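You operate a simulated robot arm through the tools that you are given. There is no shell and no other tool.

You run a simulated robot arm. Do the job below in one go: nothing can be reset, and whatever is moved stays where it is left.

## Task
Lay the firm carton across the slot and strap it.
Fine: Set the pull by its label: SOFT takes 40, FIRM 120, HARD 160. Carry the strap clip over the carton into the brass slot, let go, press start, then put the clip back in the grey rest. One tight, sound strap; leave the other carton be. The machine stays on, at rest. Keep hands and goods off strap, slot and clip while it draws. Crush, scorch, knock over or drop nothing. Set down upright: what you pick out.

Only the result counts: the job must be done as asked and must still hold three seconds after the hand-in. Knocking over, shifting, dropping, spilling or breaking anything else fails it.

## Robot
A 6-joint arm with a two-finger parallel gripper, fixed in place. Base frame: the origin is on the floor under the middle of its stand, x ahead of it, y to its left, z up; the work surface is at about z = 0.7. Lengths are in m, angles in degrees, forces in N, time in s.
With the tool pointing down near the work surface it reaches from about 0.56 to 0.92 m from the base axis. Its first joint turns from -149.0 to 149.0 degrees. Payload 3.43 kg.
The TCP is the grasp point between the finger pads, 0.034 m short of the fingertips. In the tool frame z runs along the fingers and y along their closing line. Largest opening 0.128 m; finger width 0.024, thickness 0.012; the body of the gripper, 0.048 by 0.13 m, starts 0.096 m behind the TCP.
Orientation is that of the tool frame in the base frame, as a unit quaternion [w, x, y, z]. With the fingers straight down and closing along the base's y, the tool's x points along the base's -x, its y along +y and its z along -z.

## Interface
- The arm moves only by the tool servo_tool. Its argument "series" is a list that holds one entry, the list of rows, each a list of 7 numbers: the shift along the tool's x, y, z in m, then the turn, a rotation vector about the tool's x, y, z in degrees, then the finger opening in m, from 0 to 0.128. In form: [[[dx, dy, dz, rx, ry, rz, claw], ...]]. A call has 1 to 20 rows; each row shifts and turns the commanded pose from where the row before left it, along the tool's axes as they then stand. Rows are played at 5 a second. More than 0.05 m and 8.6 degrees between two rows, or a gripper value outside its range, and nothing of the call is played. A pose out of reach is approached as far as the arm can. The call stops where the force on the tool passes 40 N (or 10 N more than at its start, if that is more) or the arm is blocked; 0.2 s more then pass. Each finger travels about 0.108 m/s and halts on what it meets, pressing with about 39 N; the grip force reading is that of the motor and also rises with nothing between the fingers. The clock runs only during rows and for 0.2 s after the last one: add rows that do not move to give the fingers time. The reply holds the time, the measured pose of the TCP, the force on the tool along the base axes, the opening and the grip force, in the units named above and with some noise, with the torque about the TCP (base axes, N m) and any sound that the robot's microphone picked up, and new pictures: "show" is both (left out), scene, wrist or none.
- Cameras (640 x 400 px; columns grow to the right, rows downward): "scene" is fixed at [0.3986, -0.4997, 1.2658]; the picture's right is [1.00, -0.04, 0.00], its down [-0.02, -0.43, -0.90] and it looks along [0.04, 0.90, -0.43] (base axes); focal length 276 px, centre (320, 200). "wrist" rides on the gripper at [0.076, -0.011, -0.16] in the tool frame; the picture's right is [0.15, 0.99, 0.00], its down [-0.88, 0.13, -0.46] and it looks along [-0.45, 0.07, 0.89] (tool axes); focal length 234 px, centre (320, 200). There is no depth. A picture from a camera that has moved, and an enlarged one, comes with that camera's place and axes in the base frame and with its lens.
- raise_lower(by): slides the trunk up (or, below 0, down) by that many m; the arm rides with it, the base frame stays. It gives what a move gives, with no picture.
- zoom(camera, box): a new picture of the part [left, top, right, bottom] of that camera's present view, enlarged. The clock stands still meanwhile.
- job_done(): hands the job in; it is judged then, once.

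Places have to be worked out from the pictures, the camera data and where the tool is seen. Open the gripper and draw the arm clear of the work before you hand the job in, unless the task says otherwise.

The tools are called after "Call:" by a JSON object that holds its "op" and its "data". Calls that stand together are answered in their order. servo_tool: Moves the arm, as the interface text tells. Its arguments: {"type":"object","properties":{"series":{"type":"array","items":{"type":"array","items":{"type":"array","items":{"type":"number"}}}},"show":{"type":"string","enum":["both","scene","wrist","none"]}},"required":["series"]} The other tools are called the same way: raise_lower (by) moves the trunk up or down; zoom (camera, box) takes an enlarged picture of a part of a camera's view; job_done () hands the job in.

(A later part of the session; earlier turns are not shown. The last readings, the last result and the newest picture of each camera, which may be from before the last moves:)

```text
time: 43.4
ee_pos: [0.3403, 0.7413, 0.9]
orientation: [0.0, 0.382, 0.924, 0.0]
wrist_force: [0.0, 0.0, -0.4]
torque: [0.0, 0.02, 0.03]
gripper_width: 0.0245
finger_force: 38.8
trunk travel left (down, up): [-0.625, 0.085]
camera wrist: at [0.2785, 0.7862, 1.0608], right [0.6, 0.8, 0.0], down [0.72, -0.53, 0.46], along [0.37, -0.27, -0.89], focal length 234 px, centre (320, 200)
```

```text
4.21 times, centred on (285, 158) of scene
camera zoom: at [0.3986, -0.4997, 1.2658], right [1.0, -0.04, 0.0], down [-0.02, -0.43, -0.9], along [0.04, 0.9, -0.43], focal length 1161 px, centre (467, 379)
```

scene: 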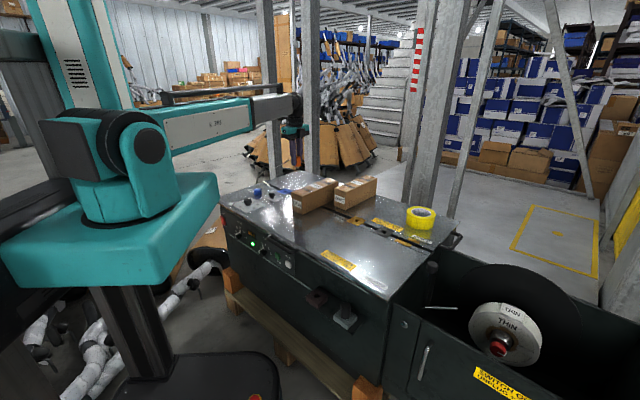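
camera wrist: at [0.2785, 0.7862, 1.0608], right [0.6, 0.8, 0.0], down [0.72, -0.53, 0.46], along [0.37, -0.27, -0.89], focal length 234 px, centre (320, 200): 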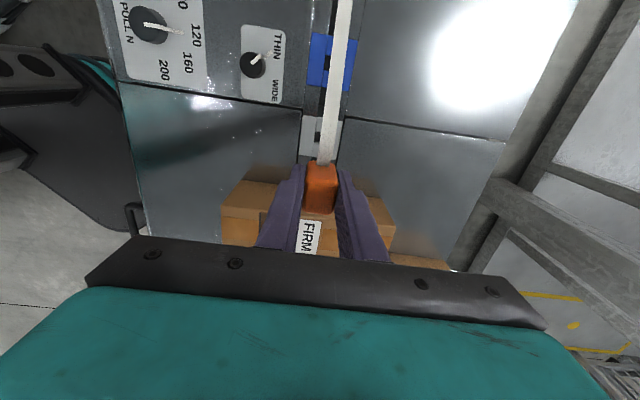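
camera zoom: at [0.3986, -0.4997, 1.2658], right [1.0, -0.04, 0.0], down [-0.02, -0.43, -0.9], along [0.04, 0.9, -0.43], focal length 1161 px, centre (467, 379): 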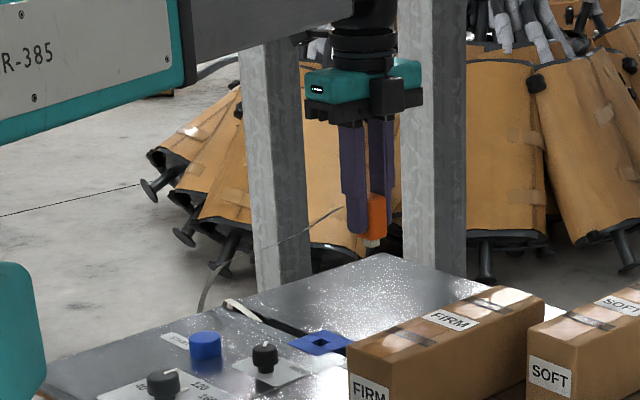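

The clip hangs below the fingertips with its small peg visible; ~5 cm clear of the carton top. I carry it over the carton to above the brass slot (0.351 m).

Call:
{"op": "servo_tool", "data": {"series": [[[-0.011, 0, 0, 0, 0, 0, 0.0], [-0.025, 0, 0, 0, 0, 0, 0.0], [-0.03, 0, 0, 0, 0, 0, 0.0], [-0.03, 0, 0, 0, 0, 0, 0.0], [-0.03, 0, 0, 0, 0, 0, 0.0], [-0.03, 0, 0, 0, 0, 0, 0.0], [-0.03, 0, 0, 0, 0, 0, 0.0], [-0.03, 0, 0, 0, 0, 0, 0.0], [-0.03, 0, 0, 0, 0, 0, 0.0], [-0.03, 0, 0, 0, 0, 0, 0.0], [-0.03, 0, 0, 0, 0, 0, 0.0], [-0.025, 0, 0, 0, 0, 0, 0.0], [-0.015, 0, 0, 0, 0, 0, 0.0], [-0.005, 0, 0, 0, 0, 0, 0.0], [0, 0, 0, 0, 0, 0, 0.0]]]}}

Call:
{"op": "zoom", "data": {"camera": "scene", "box": [255, 110, 415, 235]}}

Call:
{"op": "zoom", "data": {"camera": "wrist", "box": [220, 80, 420, 225]}}

```text
time: 46.6
ee_pos: [0.5893, 0.4918, 0.8998]
orientation: [0.001, 0.382, 0.924, 0.0]
wrist_force: [0.3, 0.5, 0.0]
torque: [-0.02, 0.0, 0.03]
gripper_width: 0.0247
finger_force: 38.6
trunk travel left (down, up): [-0.625, 0.085]
camera wrist: at [0.5278, 0.537, 1.0602], right [0.59, 0.8, 0.0], down [0.72, -0.53, 0.46], along [0.37, -0.27, -0.89], focal length 234 px, centre (320, 200)
```

scene: 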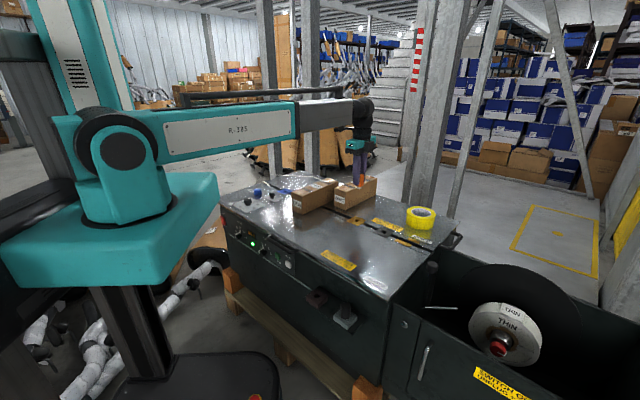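
wrist: 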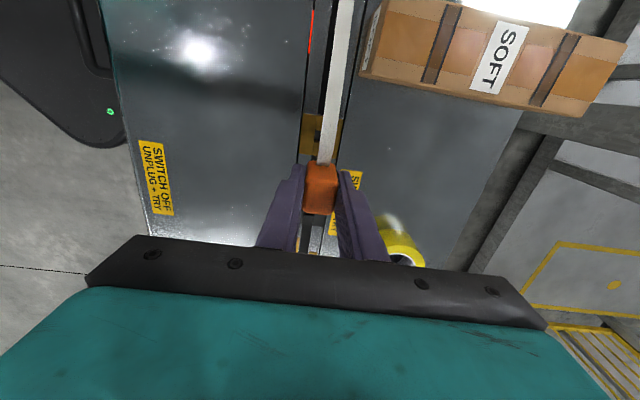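

```text
3.20 times, centred on (335, 172) of scene
camera zoom: at [0.3986, -0.4997, 1.2658], right [1.0, -0.04, 0.0], down [-0.02, -0.43, -0.9], along [0.04, 0.9, -0.43], focal length 882 px, centre (272, 288)
```

zoom: 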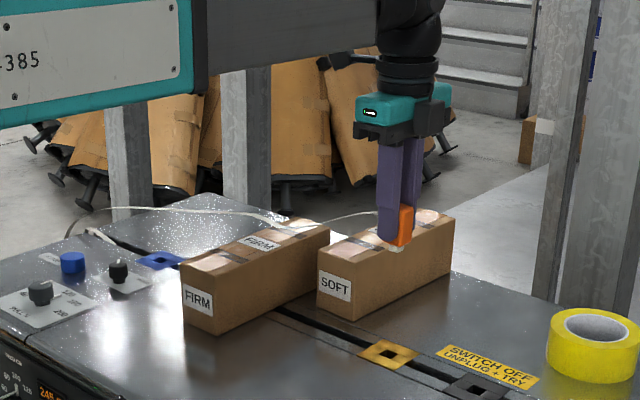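

```text
2.76 times, centred on (320, 152) of wrist
camera zoom: at [0.5278, 0.537, 1.0602], right [0.59, 0.8, 0.0], down [0.72, -0.53, 0.46], along [0.37, -0.27, -0.89], focal length 646 px, centre (320, 331)
```

zoom: 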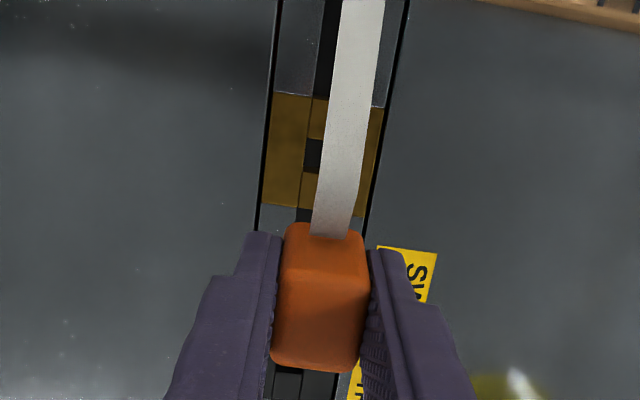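

The strap drapes over the carton and the clip is above the brass slot. I zoom in more to refine alignment.

Call:
{"op": "zoom", "data": {"camera": "wrist", "box": [280, 100, 360, 150]}}

```text
8.00 times, centred on (320, 125) of wrist
camera zoom: at [0.5278, 0.537, 1.0602], right [0.59, 0.8, 0.0], down [0.72, -0.53, 0.46], along [0.37, -0.27, -0.89], focal length 1873 px, centre (320, 800)
```

zoom: 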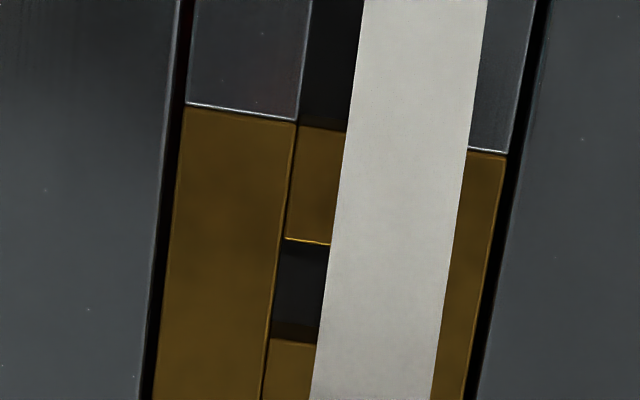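

The slot centre now measures about (+0.8, +2.2) mm from the TCP, so I correct by (+1.1, +2.2) mm and come down to z ≈ 0.80 for another check.

Call:
{"op": "servo_tool", "data": {"series": [[[0.0011, 0.0022, 0.01, 0, 0, 0, 0.0], [0, 0, 0.025, 0, 0, 0, 0.0], [0, 0, 0.03, 0, 0, 0, 0.0], [0, 0, 0.025, 0, 0, 0, 0.0], [0, 0, 0.01, 0, 0, 0, 0.0], [0, 0, 0, 0, 0, 0, 0.0], [0, 0, 0, 0, 0, 0, 0.0]]]}}

Call:
{"op": "zoom", "data": {"camera": "wrist", "box": [260, 90, 380, 190]}}

Call:
{"op": "zoom", "data": {"camera": "scene", "box": [285, 130, 415, 235]}}

```text
time: 48.2
ee_pos: [0.5907, 0.4943, 0.7989]
orientation: [-0.001, 0.382, 0.924, 0.0]
wrist_force: [0.3, 1.1, -0.9]
torque: [0.02, 0.0, 0.0]
gripper_width: 0.0248
finger_force: 39.1
trunk travel left (down, up): [-0.625, 0.085]
camera wrist: at [0.5297, 0.5399, 0.9603], right [0.6, 0.8, 0.0], down [0.72, -0.53, 0.46], along [0.37, -0.27, -0.89], focal length 234 px, centre (320, 200)
```

scene: 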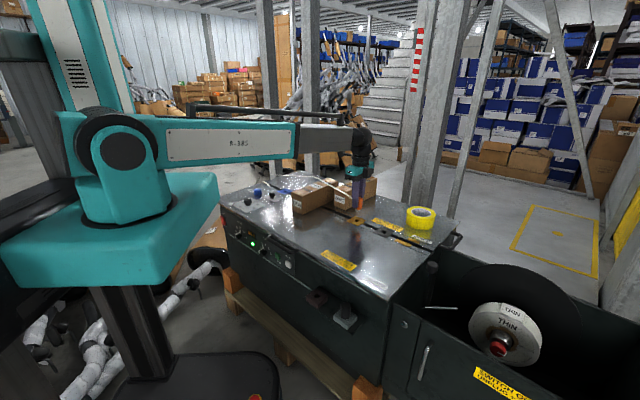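
wrist: 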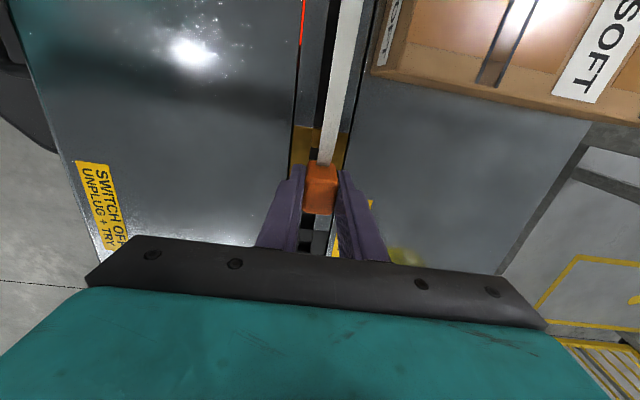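

```text
4.00 times, centred on (320, 140) of wrist
camera zoom: at [0.5297, 0.5399, 0.9603], right [0.6, 0.8, 0.0], down [0.72, -0.53, 0.46], along [0.37, -0.27, -0.89], focal length 937 px, centre (320, 440)
```

zoom: 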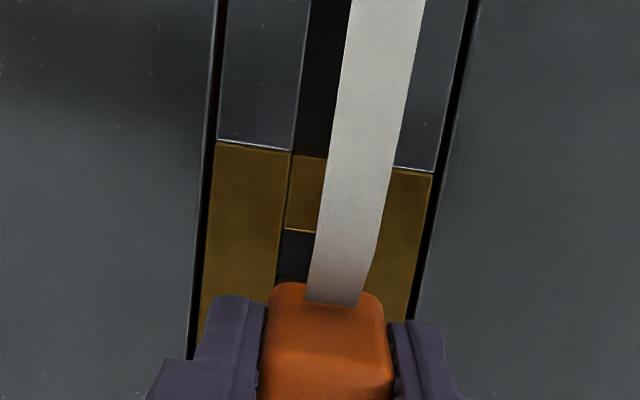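

```text
3.81 times, centred on (350, 182) of scene
camera zoom: at [0.3986, -0.4997, 1.2658], right [1.0, -0.04, 0.0], down [-0.02, -0.43, -0.9], along [0.04, 0.9, -0.43], focal length 1051 px, centre (206, 267)
```

zoom: 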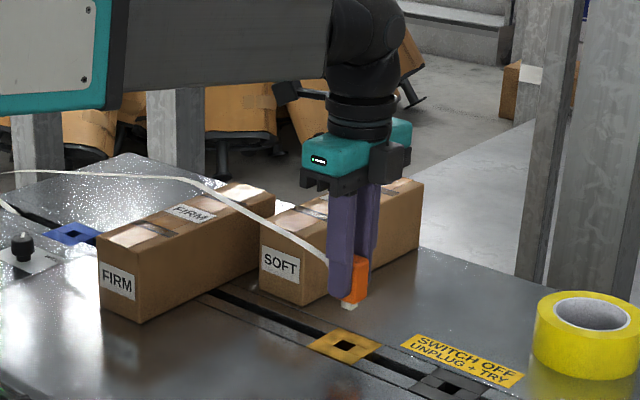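

Hole offset now ≈ (−0.3, −1.1) mm against a ~13 mm peg in a ~17 mm hole. I fine-correct and descend slowly to just before entry, then insert in small steps.

Call:
{"op": "servo_tool", "data": {"series": [[[0.0003, -0.0008, 0.01, 0, 0, 0, 0.0], [0, 0, 0.015, 0, 0, 0, 0.0], [0, 0, 0.012, 0, 0, 0, 0.0], [0, 0, 0, 0, 0, 0, 0.0]]]}}

Call:
{"op": "zoom", "data": {"camera": "scene", "box": [335, 170, 395, 230]}}

Call:
{"op": "zoom", "data": {"camera": "wrist", "box": [260, 90, 380, 190]}}

```text
time: 49.2
ee_pos: [0.5911, 0.4919, 0.7613]
orientation: [-0.001, 0.382, 0.924, 0.0]
wrist_force: [-0.2, 0.4, 0.0]
torque: [0.02, 0.01, 0.01]
gripper_width: 0.0245
finger_force: 38.7
trunk travel left (down, up): [-0.625, 0.085]
camera wrist: at [0.5289, 0.5389, 0.9234], right [0.6, 0.8, 0.0], down [0.72, -0.53, 0.46], along [0.37, -0.27, -0.89], focal length 234 px, centre (320, 200)
```

scene: 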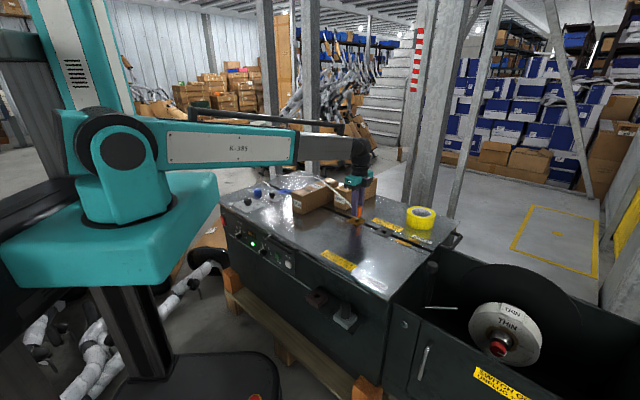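
wrist: 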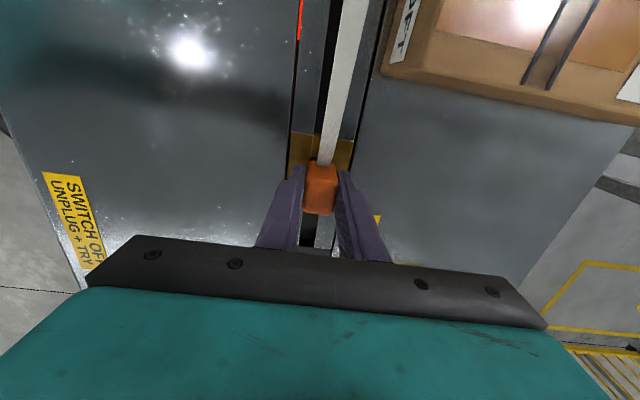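

```text
6.67 times, centred on (365, 200) of scene
camera zoom: at [0.3986, -0.4997, 1.2658], right [1.0, -0.04, 0.0], down [-0.02, -0.43, -0.9], along [0.04, 0.9, -0.43], focal length 1838 px, centre (20, 200)
```

zoom: 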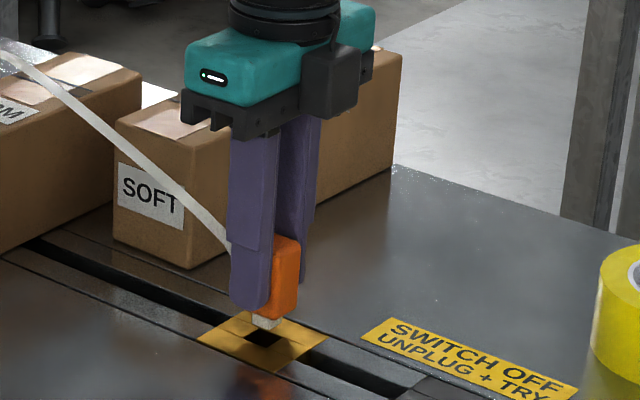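

```text
4.00 times, centred on (320, 140) of wrist
camera zoom: at [0.5289, 0.5389, 0.9234], right [0.6, 0.8, 0.0], down [0.72, -0.53, 0.46], along [0.37, -0.27, -0.89], focal length 937 px, centre (320, 440)
```

zoom: 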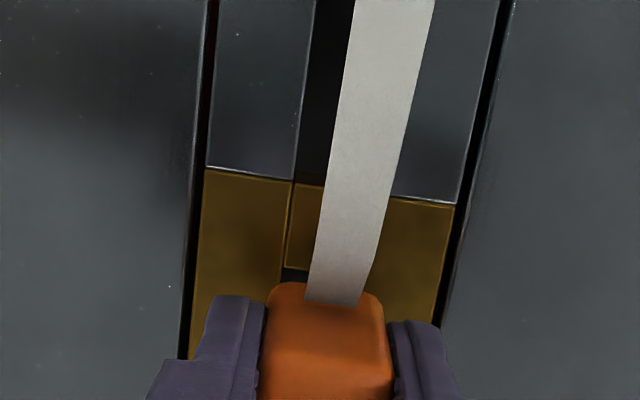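

Peg is right above the hole, estimated error under 1 mm. I insert in small steps.

Call:
{"op": "servo_tool", "data": {"series": [[[0.0006, -0.0002, 0.004, 0, 0, 0, 0.0], [0, 0, 0.004, 0, 0, 0, 0.0], [0, 0, 0.004, 0, 0, 0, 0.0], [0, 0, 0.003, 0, 0, 0, 0.0], [0, 0, 0.002, 0, 0, 0, 0.0], [0, 0, 0, 0, 0, 0, 0.0]]]}}

Call:
{"op": "zoom", "data": {"camera": "scene", "box": [335, 170, 395, 230]}}

Call:
{"op": "zoom", "data": {"camera": "wrist", "box": [260, 90, 380, 190]}}

```text
time: 50.6
ee_pos: [0.5903, 0.4931, 0.7462]
orientation: [0.0, 0.382, 0.924, 0.0]
wrist_force: [0.7, -0.6, -0.5]
torque: [-0.01, -0.03, 0.0]
gripper_width: 0.0245
finger_force: 39.0
trunk travel left (down, up): [-0.625, 0.085]
camera wrist: at [0.5278, 0.5394, 0.9064], right [0.6, 0.8, 0.0], down [0.72, -0.53, 0.46], along [0.37, -0.27, -0.89], focal length 234 px, centre (320, 200)
```

scene: 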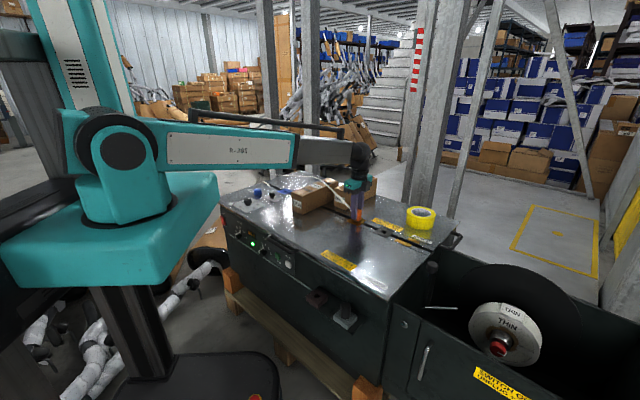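
wrist: 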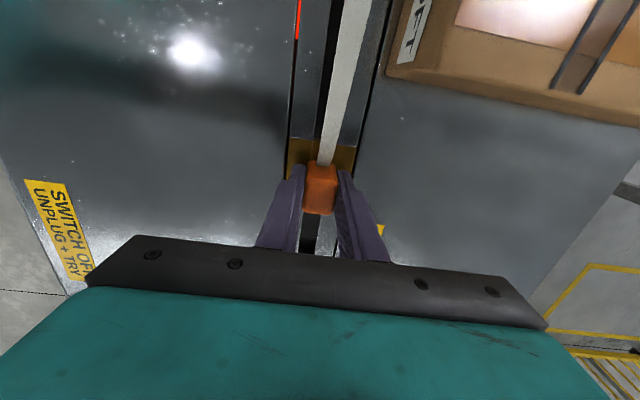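

```text
6.67 times, centred on (365, 200) of scene
camera zoom: at [0.3986, -0.4997, 1.2658], right [1.0, -0.04, 0.0], down [-0.02, -0.43, -0.9], along [0.04, 0.9, -0.43], focal length 1838 px, centre (20, 200)
```

zoom: 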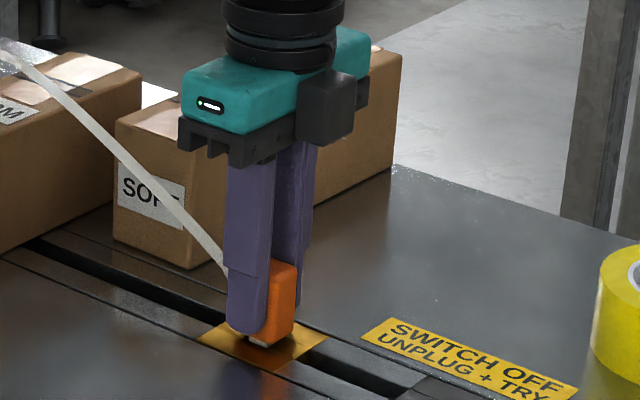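

```text
4.00 times, centred on (320, 140) of wrist
camera zoom: at [0.5278, 0.5394, 0.9064], right [0.6, 0.8, 0.0], down [0.72, -0.53, 0.46], along [0.37, -0.27, -0.89], focal length 937 px, centre (320, 440)
```

zoom: 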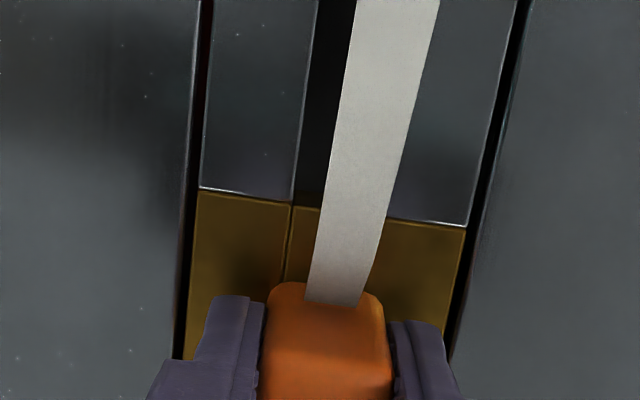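

No contact force, peg is going in; a small gap remains under the orange body. I continue down a few more mm.

Call:
{"op": "servo_tool", "data": {"series": [[[0, 0, 0.0015, 0, 0, 0, 0.0], [0, 0, 0.0015, 0, 0, 0, 0.0], [0, 0, 0, 0, 0, 0, 0.0]]]}}

Call:
{"op": "zoom", "data": {"camera": "scene", "box": [335, 180, 385, 225]}}

```text
time: 51.4
ee_pos: [0.5881, 0.4937, 0.7424]
orientation: [0.0, 0.383, 0.924, 0.0]
wrist_force: [0.9, -1.1, 3.5]
torque: [-0.03, -0.02, 0.01]
gripper_width: 0.0244
finger_force: 39.3
trunk travel left (down, up): [-0.625, 0.085]
camera wrist: at [0.5275, 0.5396, 0.904], right [0.6, 0.8, 0.0], down [0.71, -0.53, 0.46], along [0.37, -0.27, -0.89], focal length 234 px, centre (320, 200)
```

scene: 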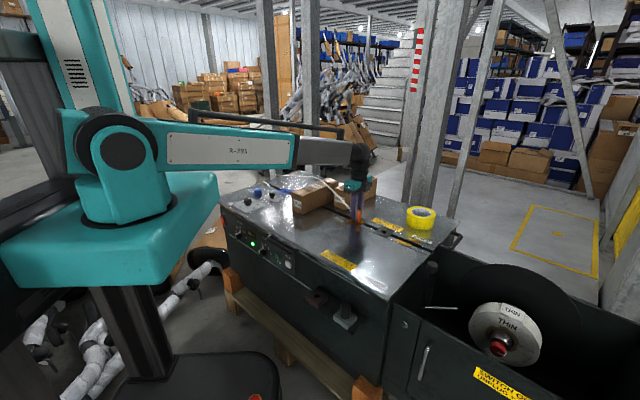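
wrist: 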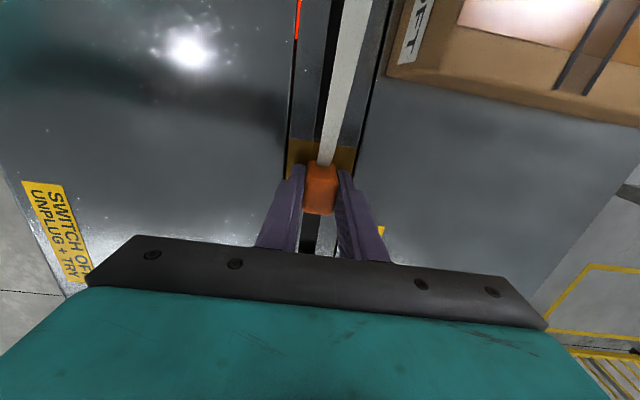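

```text
8.89 times, centred on (360, 202) of scene
camera zoom: at [0.3986, -0.4997, 1.2658], right [1.0, -0.04, 0.0], down [-0.02, -0.43, -0.9], along [0.04, 0.9, -0.43], focal length 2451 px, centre (-36, 178)
```

zoom: 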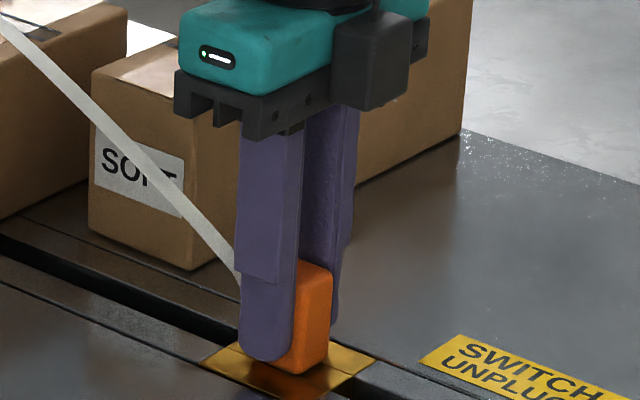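

The clip body now rests on the brass plate (+3.5 N, same height as in its rest). I open the fingers and rise straight up.

Call:
{"op": "servo_tool", "data": {"series": [[[0, 0, 0, 0, 0, 0, 0.03], [0, 0, 0, 0, 0, 0, 0.05], [0, 0, 0, 0, 0, 0, 0.065], [0, 0, 0, 0, 0, 0, 0.065], [0, 0, -0.01, 0, 0, 0, 0.065], [0, 0, -0.03, 0, 0, 0, 0.065], [0, 0, -0.04, 0, 0, 0, 0.065], [0, 0, -0.04, 0, 0, 0, 0.065], [0, 0, -0.04, 0, 0, 0, 0.065], [0, 0, 0, 0, 0, 0, 0.065]]]}}

Call:
{"op": "zoom", "data": {"camera": "scene", "box": [225, 130, 405, 240]}}

Call:
{"op": "zoom", "data": {"camera": "wrist", "box": [260, 90, 380, 190]}}

```text
time: 53.6
ee_pos: [0.5896, 0.4931, 0.9023]
orientation: [0.0, 0.382, 0.924, 0.0]
wrist_force: [-0.2, -1.2, 0.7]
torque: [0.02, 0.02, -0.06]
gripper_width: 0.0649
finger_force: 0.1
trunk travel left (down, up): [-0.625, 0.085]
camera wrist: at [0.5286, 0.5393, 1.0638], right [0.6, 0.8, 0.0], down [0.72, -0.53, 0.46], along [0.37, -0.27, -0.89], focal length 234 px, centre (320, 200)
```

scene: 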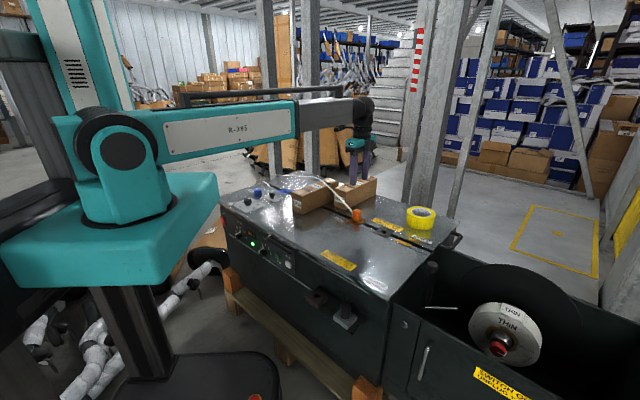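
wrist: 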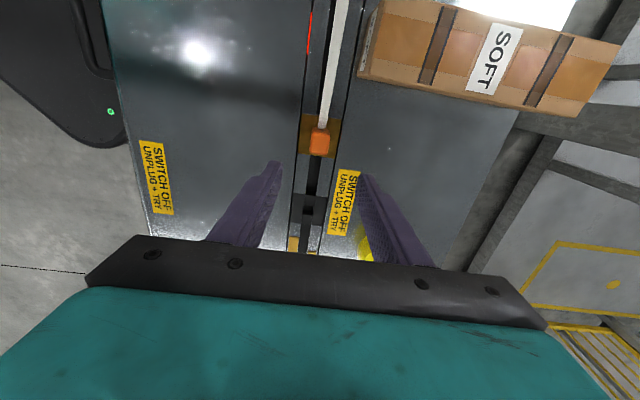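

```text
3.56 times, centred on (315, 185) of scene
camera zoom: at [0.3986, -0.4997, 1.2658], right [1.0, -0.04, 0.0], down [-0.02, -0.43, -0.9], along [0.04, 0.9, -0.43], focal length 980 px, centre (338, 253)
```

zoom: 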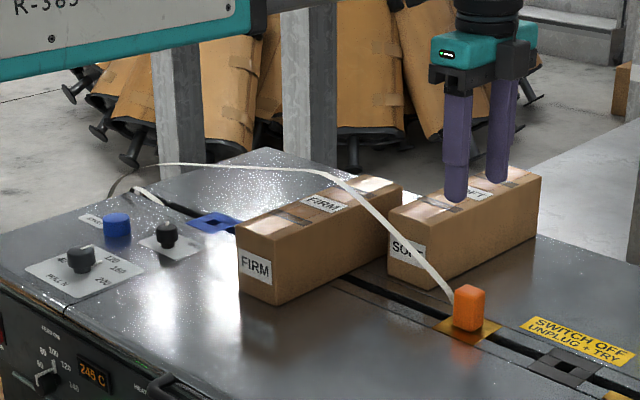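

```text
4.00 times, centred on (320, 140) of wrist
camera zoom: at [0.5286, 0.5393, 1.0638], right [0.6, 0.8, 0.0], down [0.72, -0.53, 0.46], along [0.37, -0.27, -0.89], focal length 937 px, centre (320, 440)
```

zoom: 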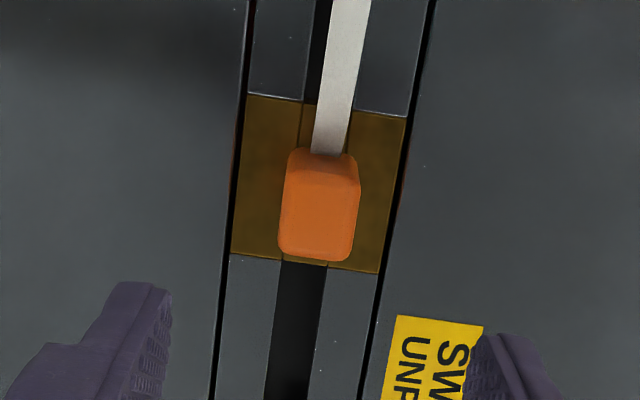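

The clip is seated squarely in the brass slot and the strap drapes over FIRM. Now I back off toward the base, turn the tool back so its body stays narrow across the groove, and close the fingers for pressing START.

Call:
{"op": "servo_tool", "data": {"series": [[[0, -0.0305, 0, 0, 0, 0, 0.065], [0, -0.0305, 0, 0, 0, 0, 0.065], [0, -0.0305, 0, 0, 0, 0, 0.065], [0, -0.0305, 0, 0, 0, 0, 0.065], [0, 0, 0, 0, 0, -8.18, 0.04], [0, 0, 0, 0, 0, -8.18, 0.02], [0, 0, 0, 0, 0, -8.18, 0.0], [0, 0, 0, 0, 0, -8.18, 0.0], [0, 0, 0, 0, 0, -8.18, 0.0], [0, 0, 0, 0, 0, -8.18, 0.0], [0, 0, 0, 0, 0, -8.18, 0.0], [0, 0, 0, 0, 0, -8.18, 0.0], [0, 0, 0, 0, 0, -8.18, 0.0], [0, 0, 0, 0, 0, -8.18, 0.0], [0, 0, 0, 0, 0, -8.18, 0.0], [0, 0, 0, 0, 0, 0, 0.0]]]}}

Call:
{"op": "zoom", "data": {"camera": "wrist", "box": [200, 100, 600, 300]}}

```text
time: 57.0
ee_pos: [0.5034, 0.4079, 0.9021]
orientation: [0.0, -0.384, 0.924, -0.001]
wrist_force: [0.3, 0.3, -0.4]
torque: [0.04, 0.01, 0.01]
gripper_width: 0.0003
finger_force: 33.0
trunk travel left (down, up): [-0.625, 0.085]
camera wrist: at [0.4573, 0.3463, 1.0632], right [-0.8, 0.59, 0.0], down [0.53, 0.72, 0.46], along [0.27, 0.37, -0.89], focal length 234 px, centre (320, 200)
```

scene: 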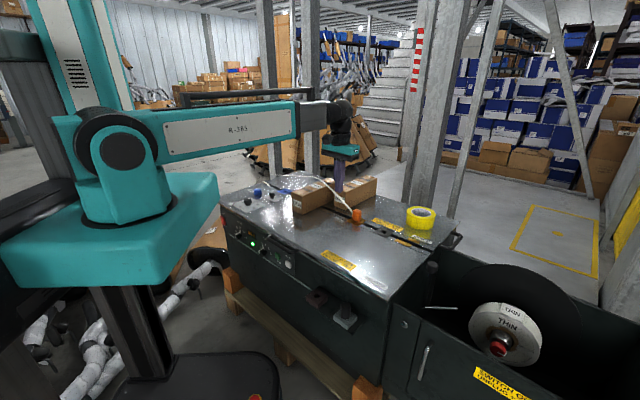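
wrist: 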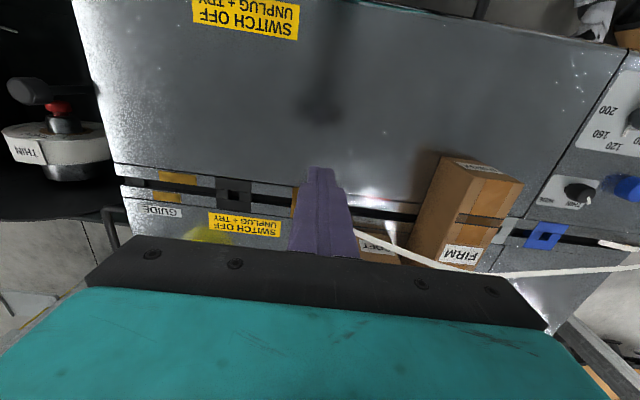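

```text
1.60 times, centred on (400, 200) of wrist
camera zoom: at [0.4573, 0.3463, 1.0632], right [-0.8, 0.59, 0.0], down [0.53, 0.72, 0.46], along [0.27, 0.37, -0.89], focal length 375 px, centre (192, 200)
```

zoom: 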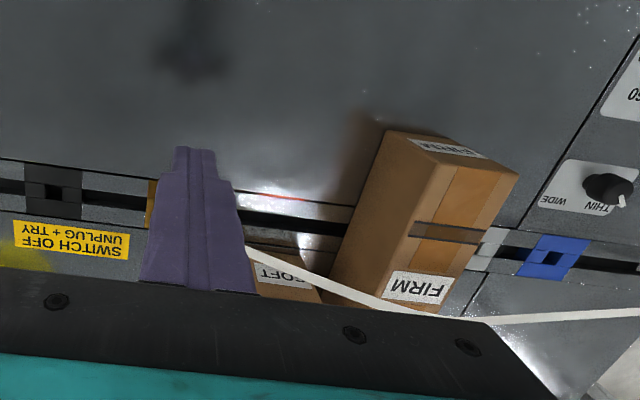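

Now I travel left along the machine at safe height to above the START button, estimated at (0.1305, 0.7775).

Call:
{"op": "servo_tool", "data": {"series": [[[0.0024, 0.035, 0, 0, 0, 0, 0.0], [0, 0.044, 0, 0, 0, 0, 0.0], [0, 0.044, 0, 0, 0, 0, 0.0], [0, 0.044, 0, 0, 0, 0, 0.0], [0, 0.044, 0, 0, 0, 0, 0.0], [0, 0.044, 0, 0, 0, 0, 0.0], [0, 0.044, 0, 0, 0, 0, 0.0], [0, 0.044, 0, 0, 0, 0, 0.0], [0, 0.044, 0, 0, 0, 0, 0.0], [0, 0.044, 0, 0, 0, 0, 0.0], [0, 0.044, 0, 0, 0, 0, 0.0], [0, 0.035, 0, 0, 0, 0, 0.0], [0, 0.015, 0, 0, 0, 0, 0.0], [0, 0, 0, 0, 0, 0, 0.0], [0, 0, 0, 0, 0, 0, 0.0]]]}}

Call:
{"op": "zoom", "data": {"camera": "wrist", "box": [220, 80, 420, 205]}}

Call:
{"op": "zoom", "data": {"camera": "scene", "box": [215, 110, 375, 230]}}

```text
time: 60.2
ee_pos: [0.1288, 0.7767, 0.902]
orientation: [0.0, -0.383, 0.924, 0.0]
wrist_force: [-0.9, 0.1, 0.0]
torque: [-0.02, 0.03, 0.0]
gripper_width: 0.0
finger_force: 32.6
trunk travel left (down, up): [-0.625, 0.085]
camera wrist: at [0.0829, 0.7162, 1.0634], right [-0.8, 0.6, 0.0], down [0.53, 0.72, 0.46], along [0.27, 0.37, -0.89], focal length 234 px, centre (320, 200)
```

scene: 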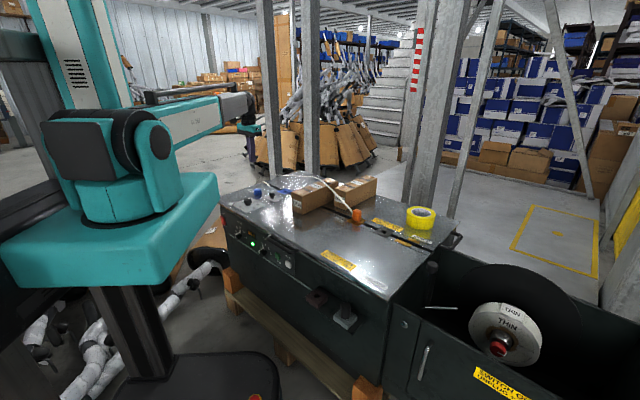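
wrist: 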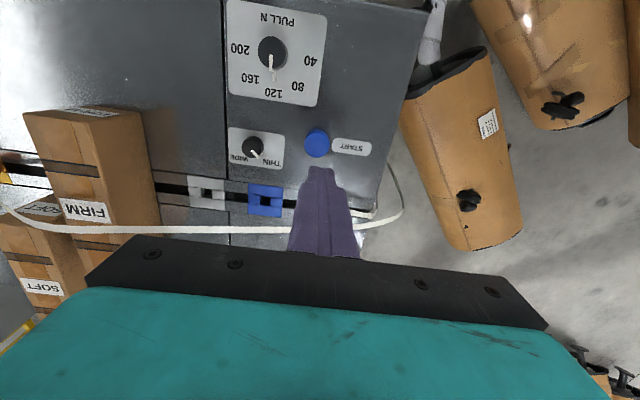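

```text
3.20 times, centred on (320, 142) of wrist
camera zoom: at [0.0829, 0.7162, 1.0634], right [-0.8, 0.6, 0.0], down [0.53, 0.72, 0.46], along [0.27, 0.37, -0.89], focal length 749 px, centre (320, 384)
```

zoom: 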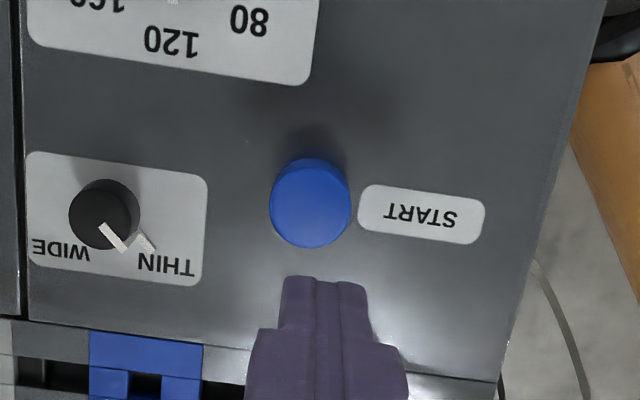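

```text
3.33 times, centred on (295, 170) of scene
camera zoom: at [0.3986, -0.4997, 1.2658], right [1.0, -0.04, 0.0], down [-0.02, -0.43, -0.9], along [0.04, 0.9, -0.43], focal length 919 px, centre (403, 300)
```

zoom: 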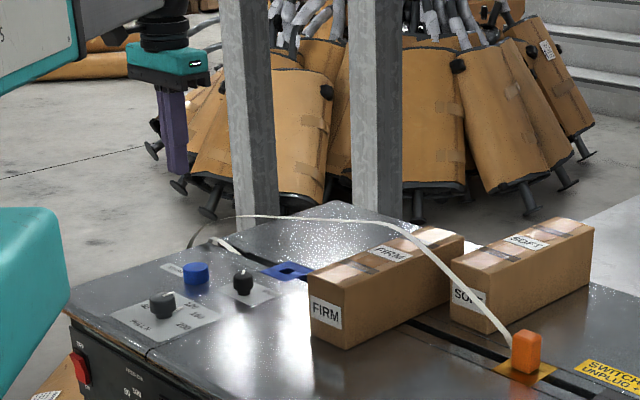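

The button centre is (−5.7, −1.9) mm from the TCP in tool x/y. I correct and descend to about 2 cm above it.

Call:
{"op": "servo_tool", "data": {"series": [[[-0.0055, -0.0019, 0.02, 0, 0, 0, 0.0], [0, 0, 0.03, 0, 0, 0, 0.0], [0, 0, 0.035, 0, 0, 0, 0.0], [0, 0, 0.03, 0, 0, 0, 0.0], [0, 0, 0.012, 0, 0, 0, 0.0], [0, 0, 0, 0, 0, 0, 0.0]]]}}

Call:
{"op": "zoom", "data": {"camera": "wrist", "box": [240, 110, 400, 220]}}

Call:
{"op": "zoom", "data": {"camera": "scene", "box": [225, 150, 305, 210]}}

```text
time: 61.6
ee_pos: [0.1346, 0.7797, 0.7752]
orientation: [0.0, -0.383, 0.924, -0.001]
wrist_force: [-0.8, -0.4, -0.2]
torque: [0.01, 0.01, 0.03]
gripper_width: 0.0003
finger_force: 33.3
trunk travel left (down, up): [-0.625, 0.085]
camera wrist: at [0.0877, 0.7186, 0.9368], right [-0.8, 0.6, 0.0], down [0.53, 0.71, 0.46], along [0.27, 0.37, -0.89], focal length 234 px, centre (320, 200)
```

scene: 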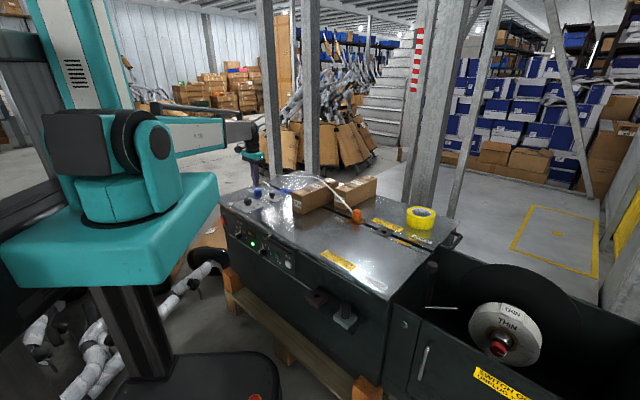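
wrist: 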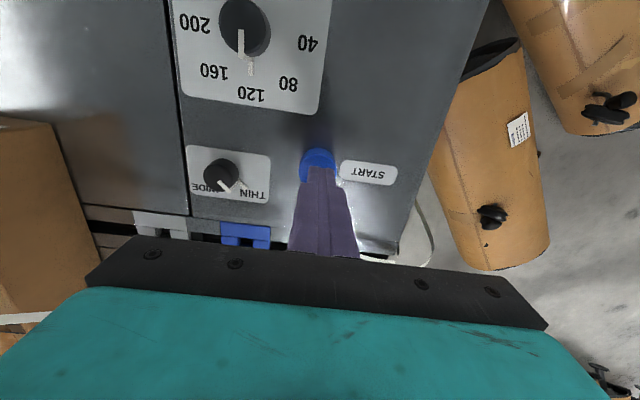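

```text
3.64 times, centred on (320, 165) of wrist
camera zoom: at [0.0877, 0.7186, 0.9368], right [-0.8, 0.6, 0.0], down [0.53, 0.71, 0.46], along [0.27, 0.37, -0.89], focal length 852 px, centre (320, 327)
```

zoom: 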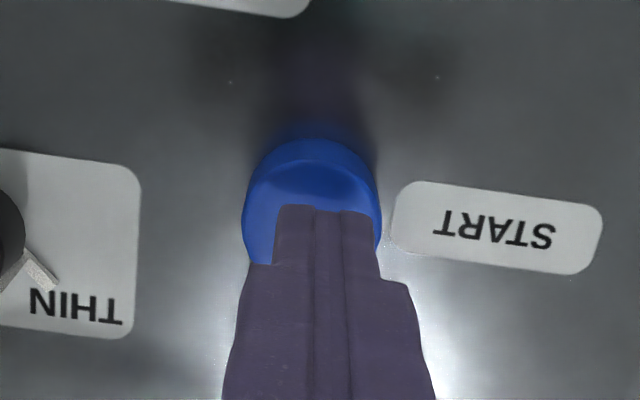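

```text
6.67 times, centred on (265, 180) of scene
camera zoom: at [0.3986, -0.4997, 1.2658], right [1.0, -0.04, 0.0], down [-0.02, -0.43, -0.9], along [0.04, 0.9, -0.43], focal length 1838 px, centre (687, 333)
```

zoom: 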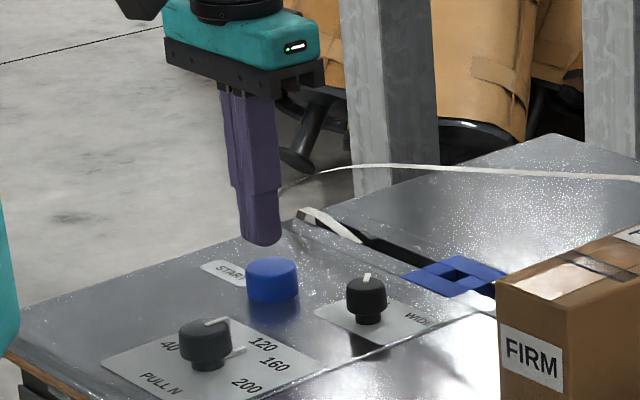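

Fingertips are centred above START. I press down gently in steps.

Call:
{"op": "servo_tool", "data": {"series": [[[0, 0, 0.012, 0, 0, 0, 0.0], [0, 0, 0.004, 0, 0, 0, 0.0], [0, 0, 0.003, 0, 0, 0, 0.0], [0, 0, 0.002, 0, 0, 0, 0.0]]]}}

```text
time: 62.6
ee_pos: [0.1342, 0.7798, 0.754]
orientation: [0.0, -0.383, 0.924, 0.0]
wrist_force: [0.1, 0.3, 0.5]
torque: [0.01, -0.01, -0.03]
gripper_width: 0.0
finger_force: 32.8
trunk travel left (down, up): [-0.625, 0.085]
camera wrist: at [0.0883, 0.7185, 0.915], right [-0.8, 0.6, 0.0], down [0.53, 0.71, 0.46], along [0.27, 0.37, -0.89], focal length 234 px, centre (320, 200)
```

scene: 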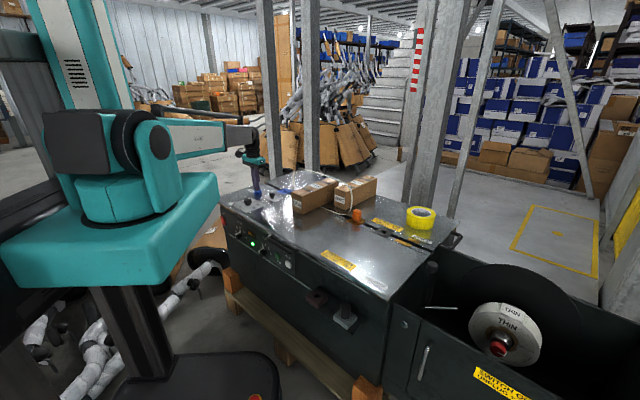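
wrist: 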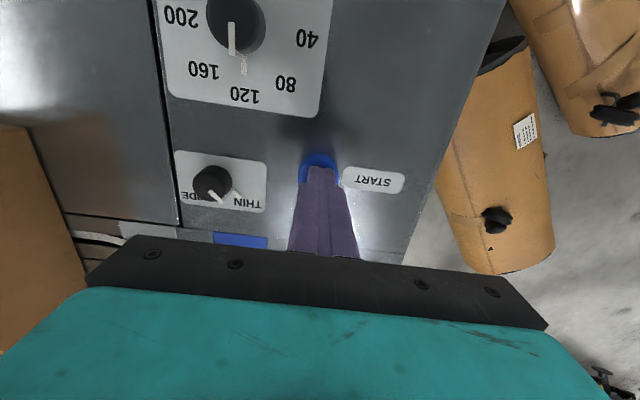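

Something already changed at the strap, with only light contact on the button. I zoom to see whether the machine has started drawing.

Call:
{"op": "zoom", "data": {"camera": "scene", "box": [225, 150, 405, 260]}}

```text
3.56 times, centred on (315, 205) of scene
camera zoom: at [0.3986, -0.4997, 1.2658], right [1.0, -0.04, 0.0], down [-0.02, -0.43, -0.9], along [0.04, 0.9, -0.43], focal length 980 px, centre (338, 182)
```

zoom: 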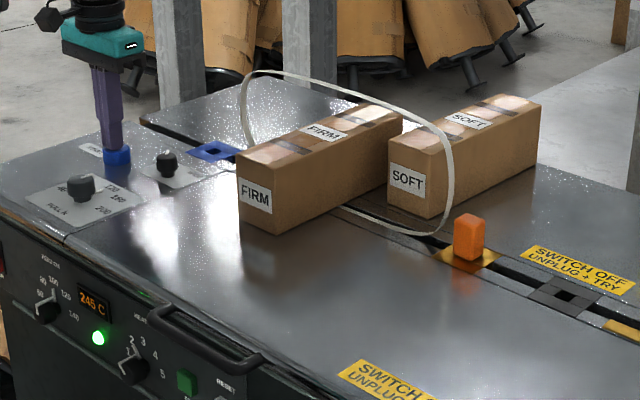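

The machine has started: the strap has left the clip and is being drawn into a loop round FIRM. I lift off the button and wait while it draws, keeping the hand well away.

Call:
{"op": "servo_tool", "data": {"series": [[[0, 0, -0.01, 0, 0, 0, 0.0], [0, 0, -0.02, 0, 0, 0, 0.0], [0, 0, -0.03, 0, 0, 0, 0.0], [0, 0, 0, 0, 0, 0, 0.0]]]}}

Call:
{"op": "zoom", "data": {"camera": "scene", "box": [225, 150, 405, 260]}}

```text
time: 63.6
ee_pos: [0.1355, 0.7801, 0.8113]
orientation: [0.0, -0.382, 0.924, 0.0]
wrist_force: [0.2, 0.4, -0.1]
torque: [-0.01, -0.01, 0.03]
gripper_width: 0.0
finger_force: 33.5
trunk travel left (down, up): [-0.625, 0.085]
camera wrist: at [0.0888, 0.7183, 0.9733], right [-0.8, 0.6, 0.0], down [0.53, 0.72, 0.46], along [0.27, 0.37, -0.89], focal length 234 px, centre (320, 200)
```

scene: 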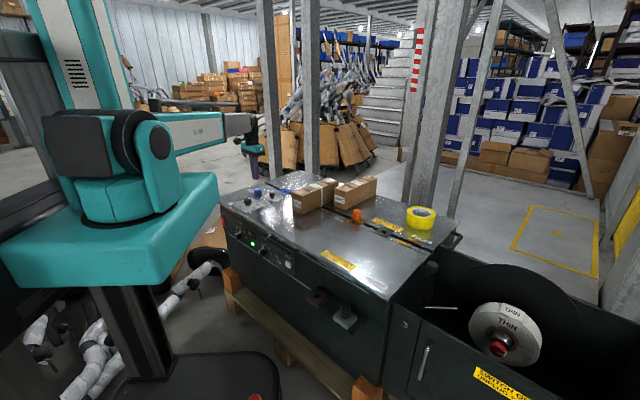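
wrist: 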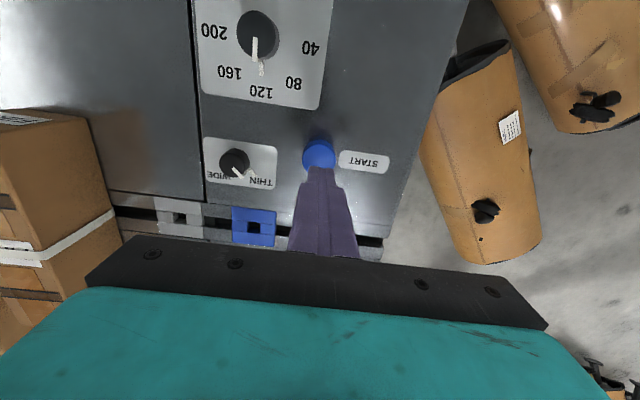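

```text
3.56 times, centred on (315, 205) of scene
camera zoom: at [0.3986, -0.4997, 1.2658], right [1.0, -0.04, 0.0], down [-0.02, -0.43, -0.9], along [0.04, 0.9, -0.43], focal length 980 px, centre (338, 182)
```

zoom: 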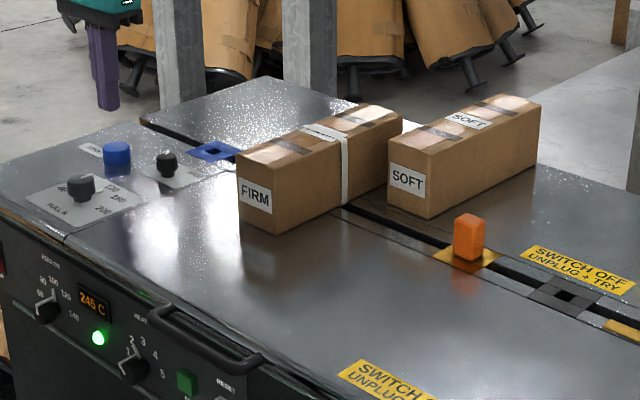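

The strap is now tight round the FIRM carton. I wait a few seconds, still, for the sealing cycle to finish.

Call:
{"op": "servo_tool", "data": {"series": [[[0, 0, -0.02, 0, 0, 0, 0.0], [0, 0, -0.03, 0, 0, 0, 0.0], [0, 0, -0.03, 0, 0, 0, 0.0], [0, 0, 0, 0, 0, 0, 0.0], [0, 0, 0, 0, 0, 0, 0.0], [0, 0, 0, 0, 0, 0, 0.0], [0, 0, 0, 0, 0, 0, 0.0], [0, 0, 0, 0, 0, 0, 0.0], [0, 0, 0, 0, 0, 0, 0.0], [0, 0, 0, 0, 0, 0, 0.0], [0, 0, 0, 0, 0, 0, 0.0], [0, 0, 0, 0, 0, 0, 0.0], [0, 0, 0, 0, 0, 0, 0.0], [0, 0, 0, 0, 0, 0, 0.0], [0, 0, 0, 0, 0, 0, 0.0]]]}}

Call:
{"op": "zoom", "data": {"camera": "scene", "box": [225, 150, 405, 260]}}

Call:
{"op": "zoom", "data": {"camera": "wrist", "box": [0, 60, 400, 270]}}

```text
time: 66.8
ee_pos: [0.1336, 0.7797, 0.8947]
orientation: [0.0, -0.383, 0.924, 0.0]
wrist_force: [0.1, 0.4, 0.2]
torque: [-0.01, 0.01, -0.01]
gripper_width: 0.0002
finger_force: 33.1
trunk travel left (down, up): [-0.625, 0.085]
camera wrist: at [0.0881, 0.7167, 1.0561], right [-0.8, 0.6, 0.0], down [0.53, 0.72, 0.46], along [0.27, 0.37, -0.89], focal length 234 px, centre (320, 200)
```

scene: 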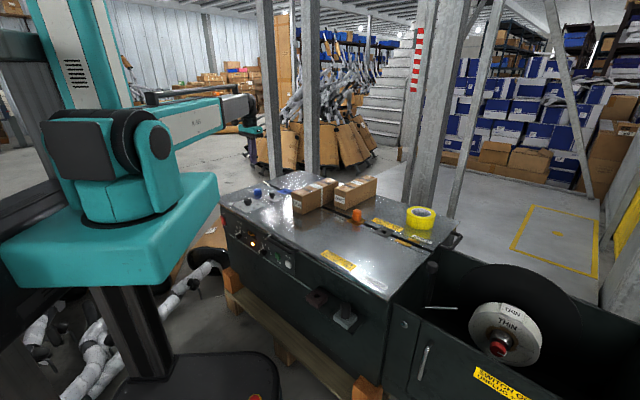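
wrist: 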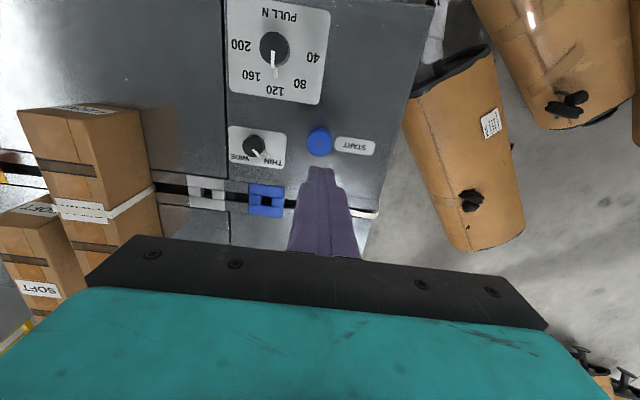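

```text
3.56 times, centred on (315, 205) of scene
camera zoom: at [0.3986, -0.4997, 1.2658], right [1.0, -0.04, 0.0], down [-0.02, -0.43, -0.9], along [0.04, 0.9, -0.43], focal length 980 px, centre (338, 182)
```

zoom: 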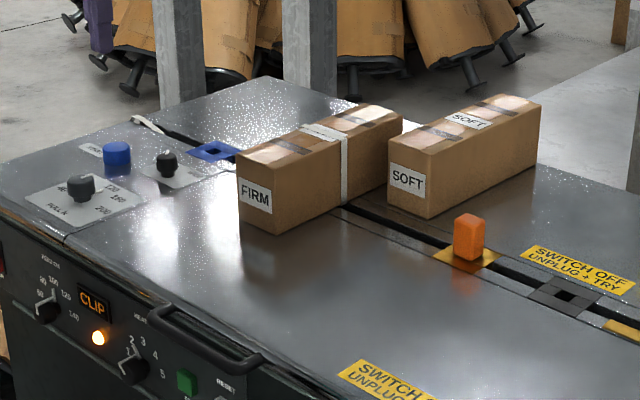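

```text
1.60 times, centred on (200, 165) of wrist
camera zoom: at [0.0881, 0.7167, 1.0561], right [-0.8, 0.6, 0.0], down [0.53, 0.72, 0.46], along [0.27, 0.37, -0.89], focal length 375 px, centre (512, 256)
```

zoom: 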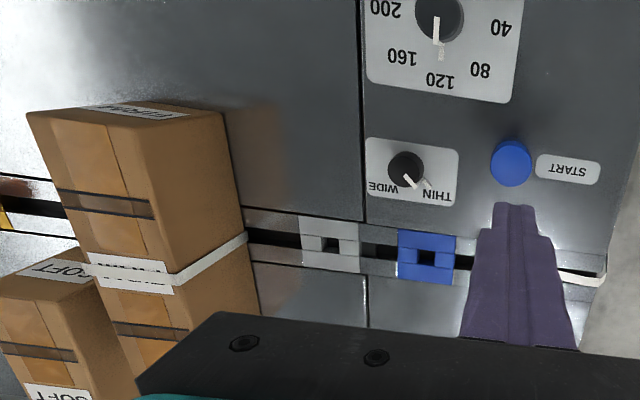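

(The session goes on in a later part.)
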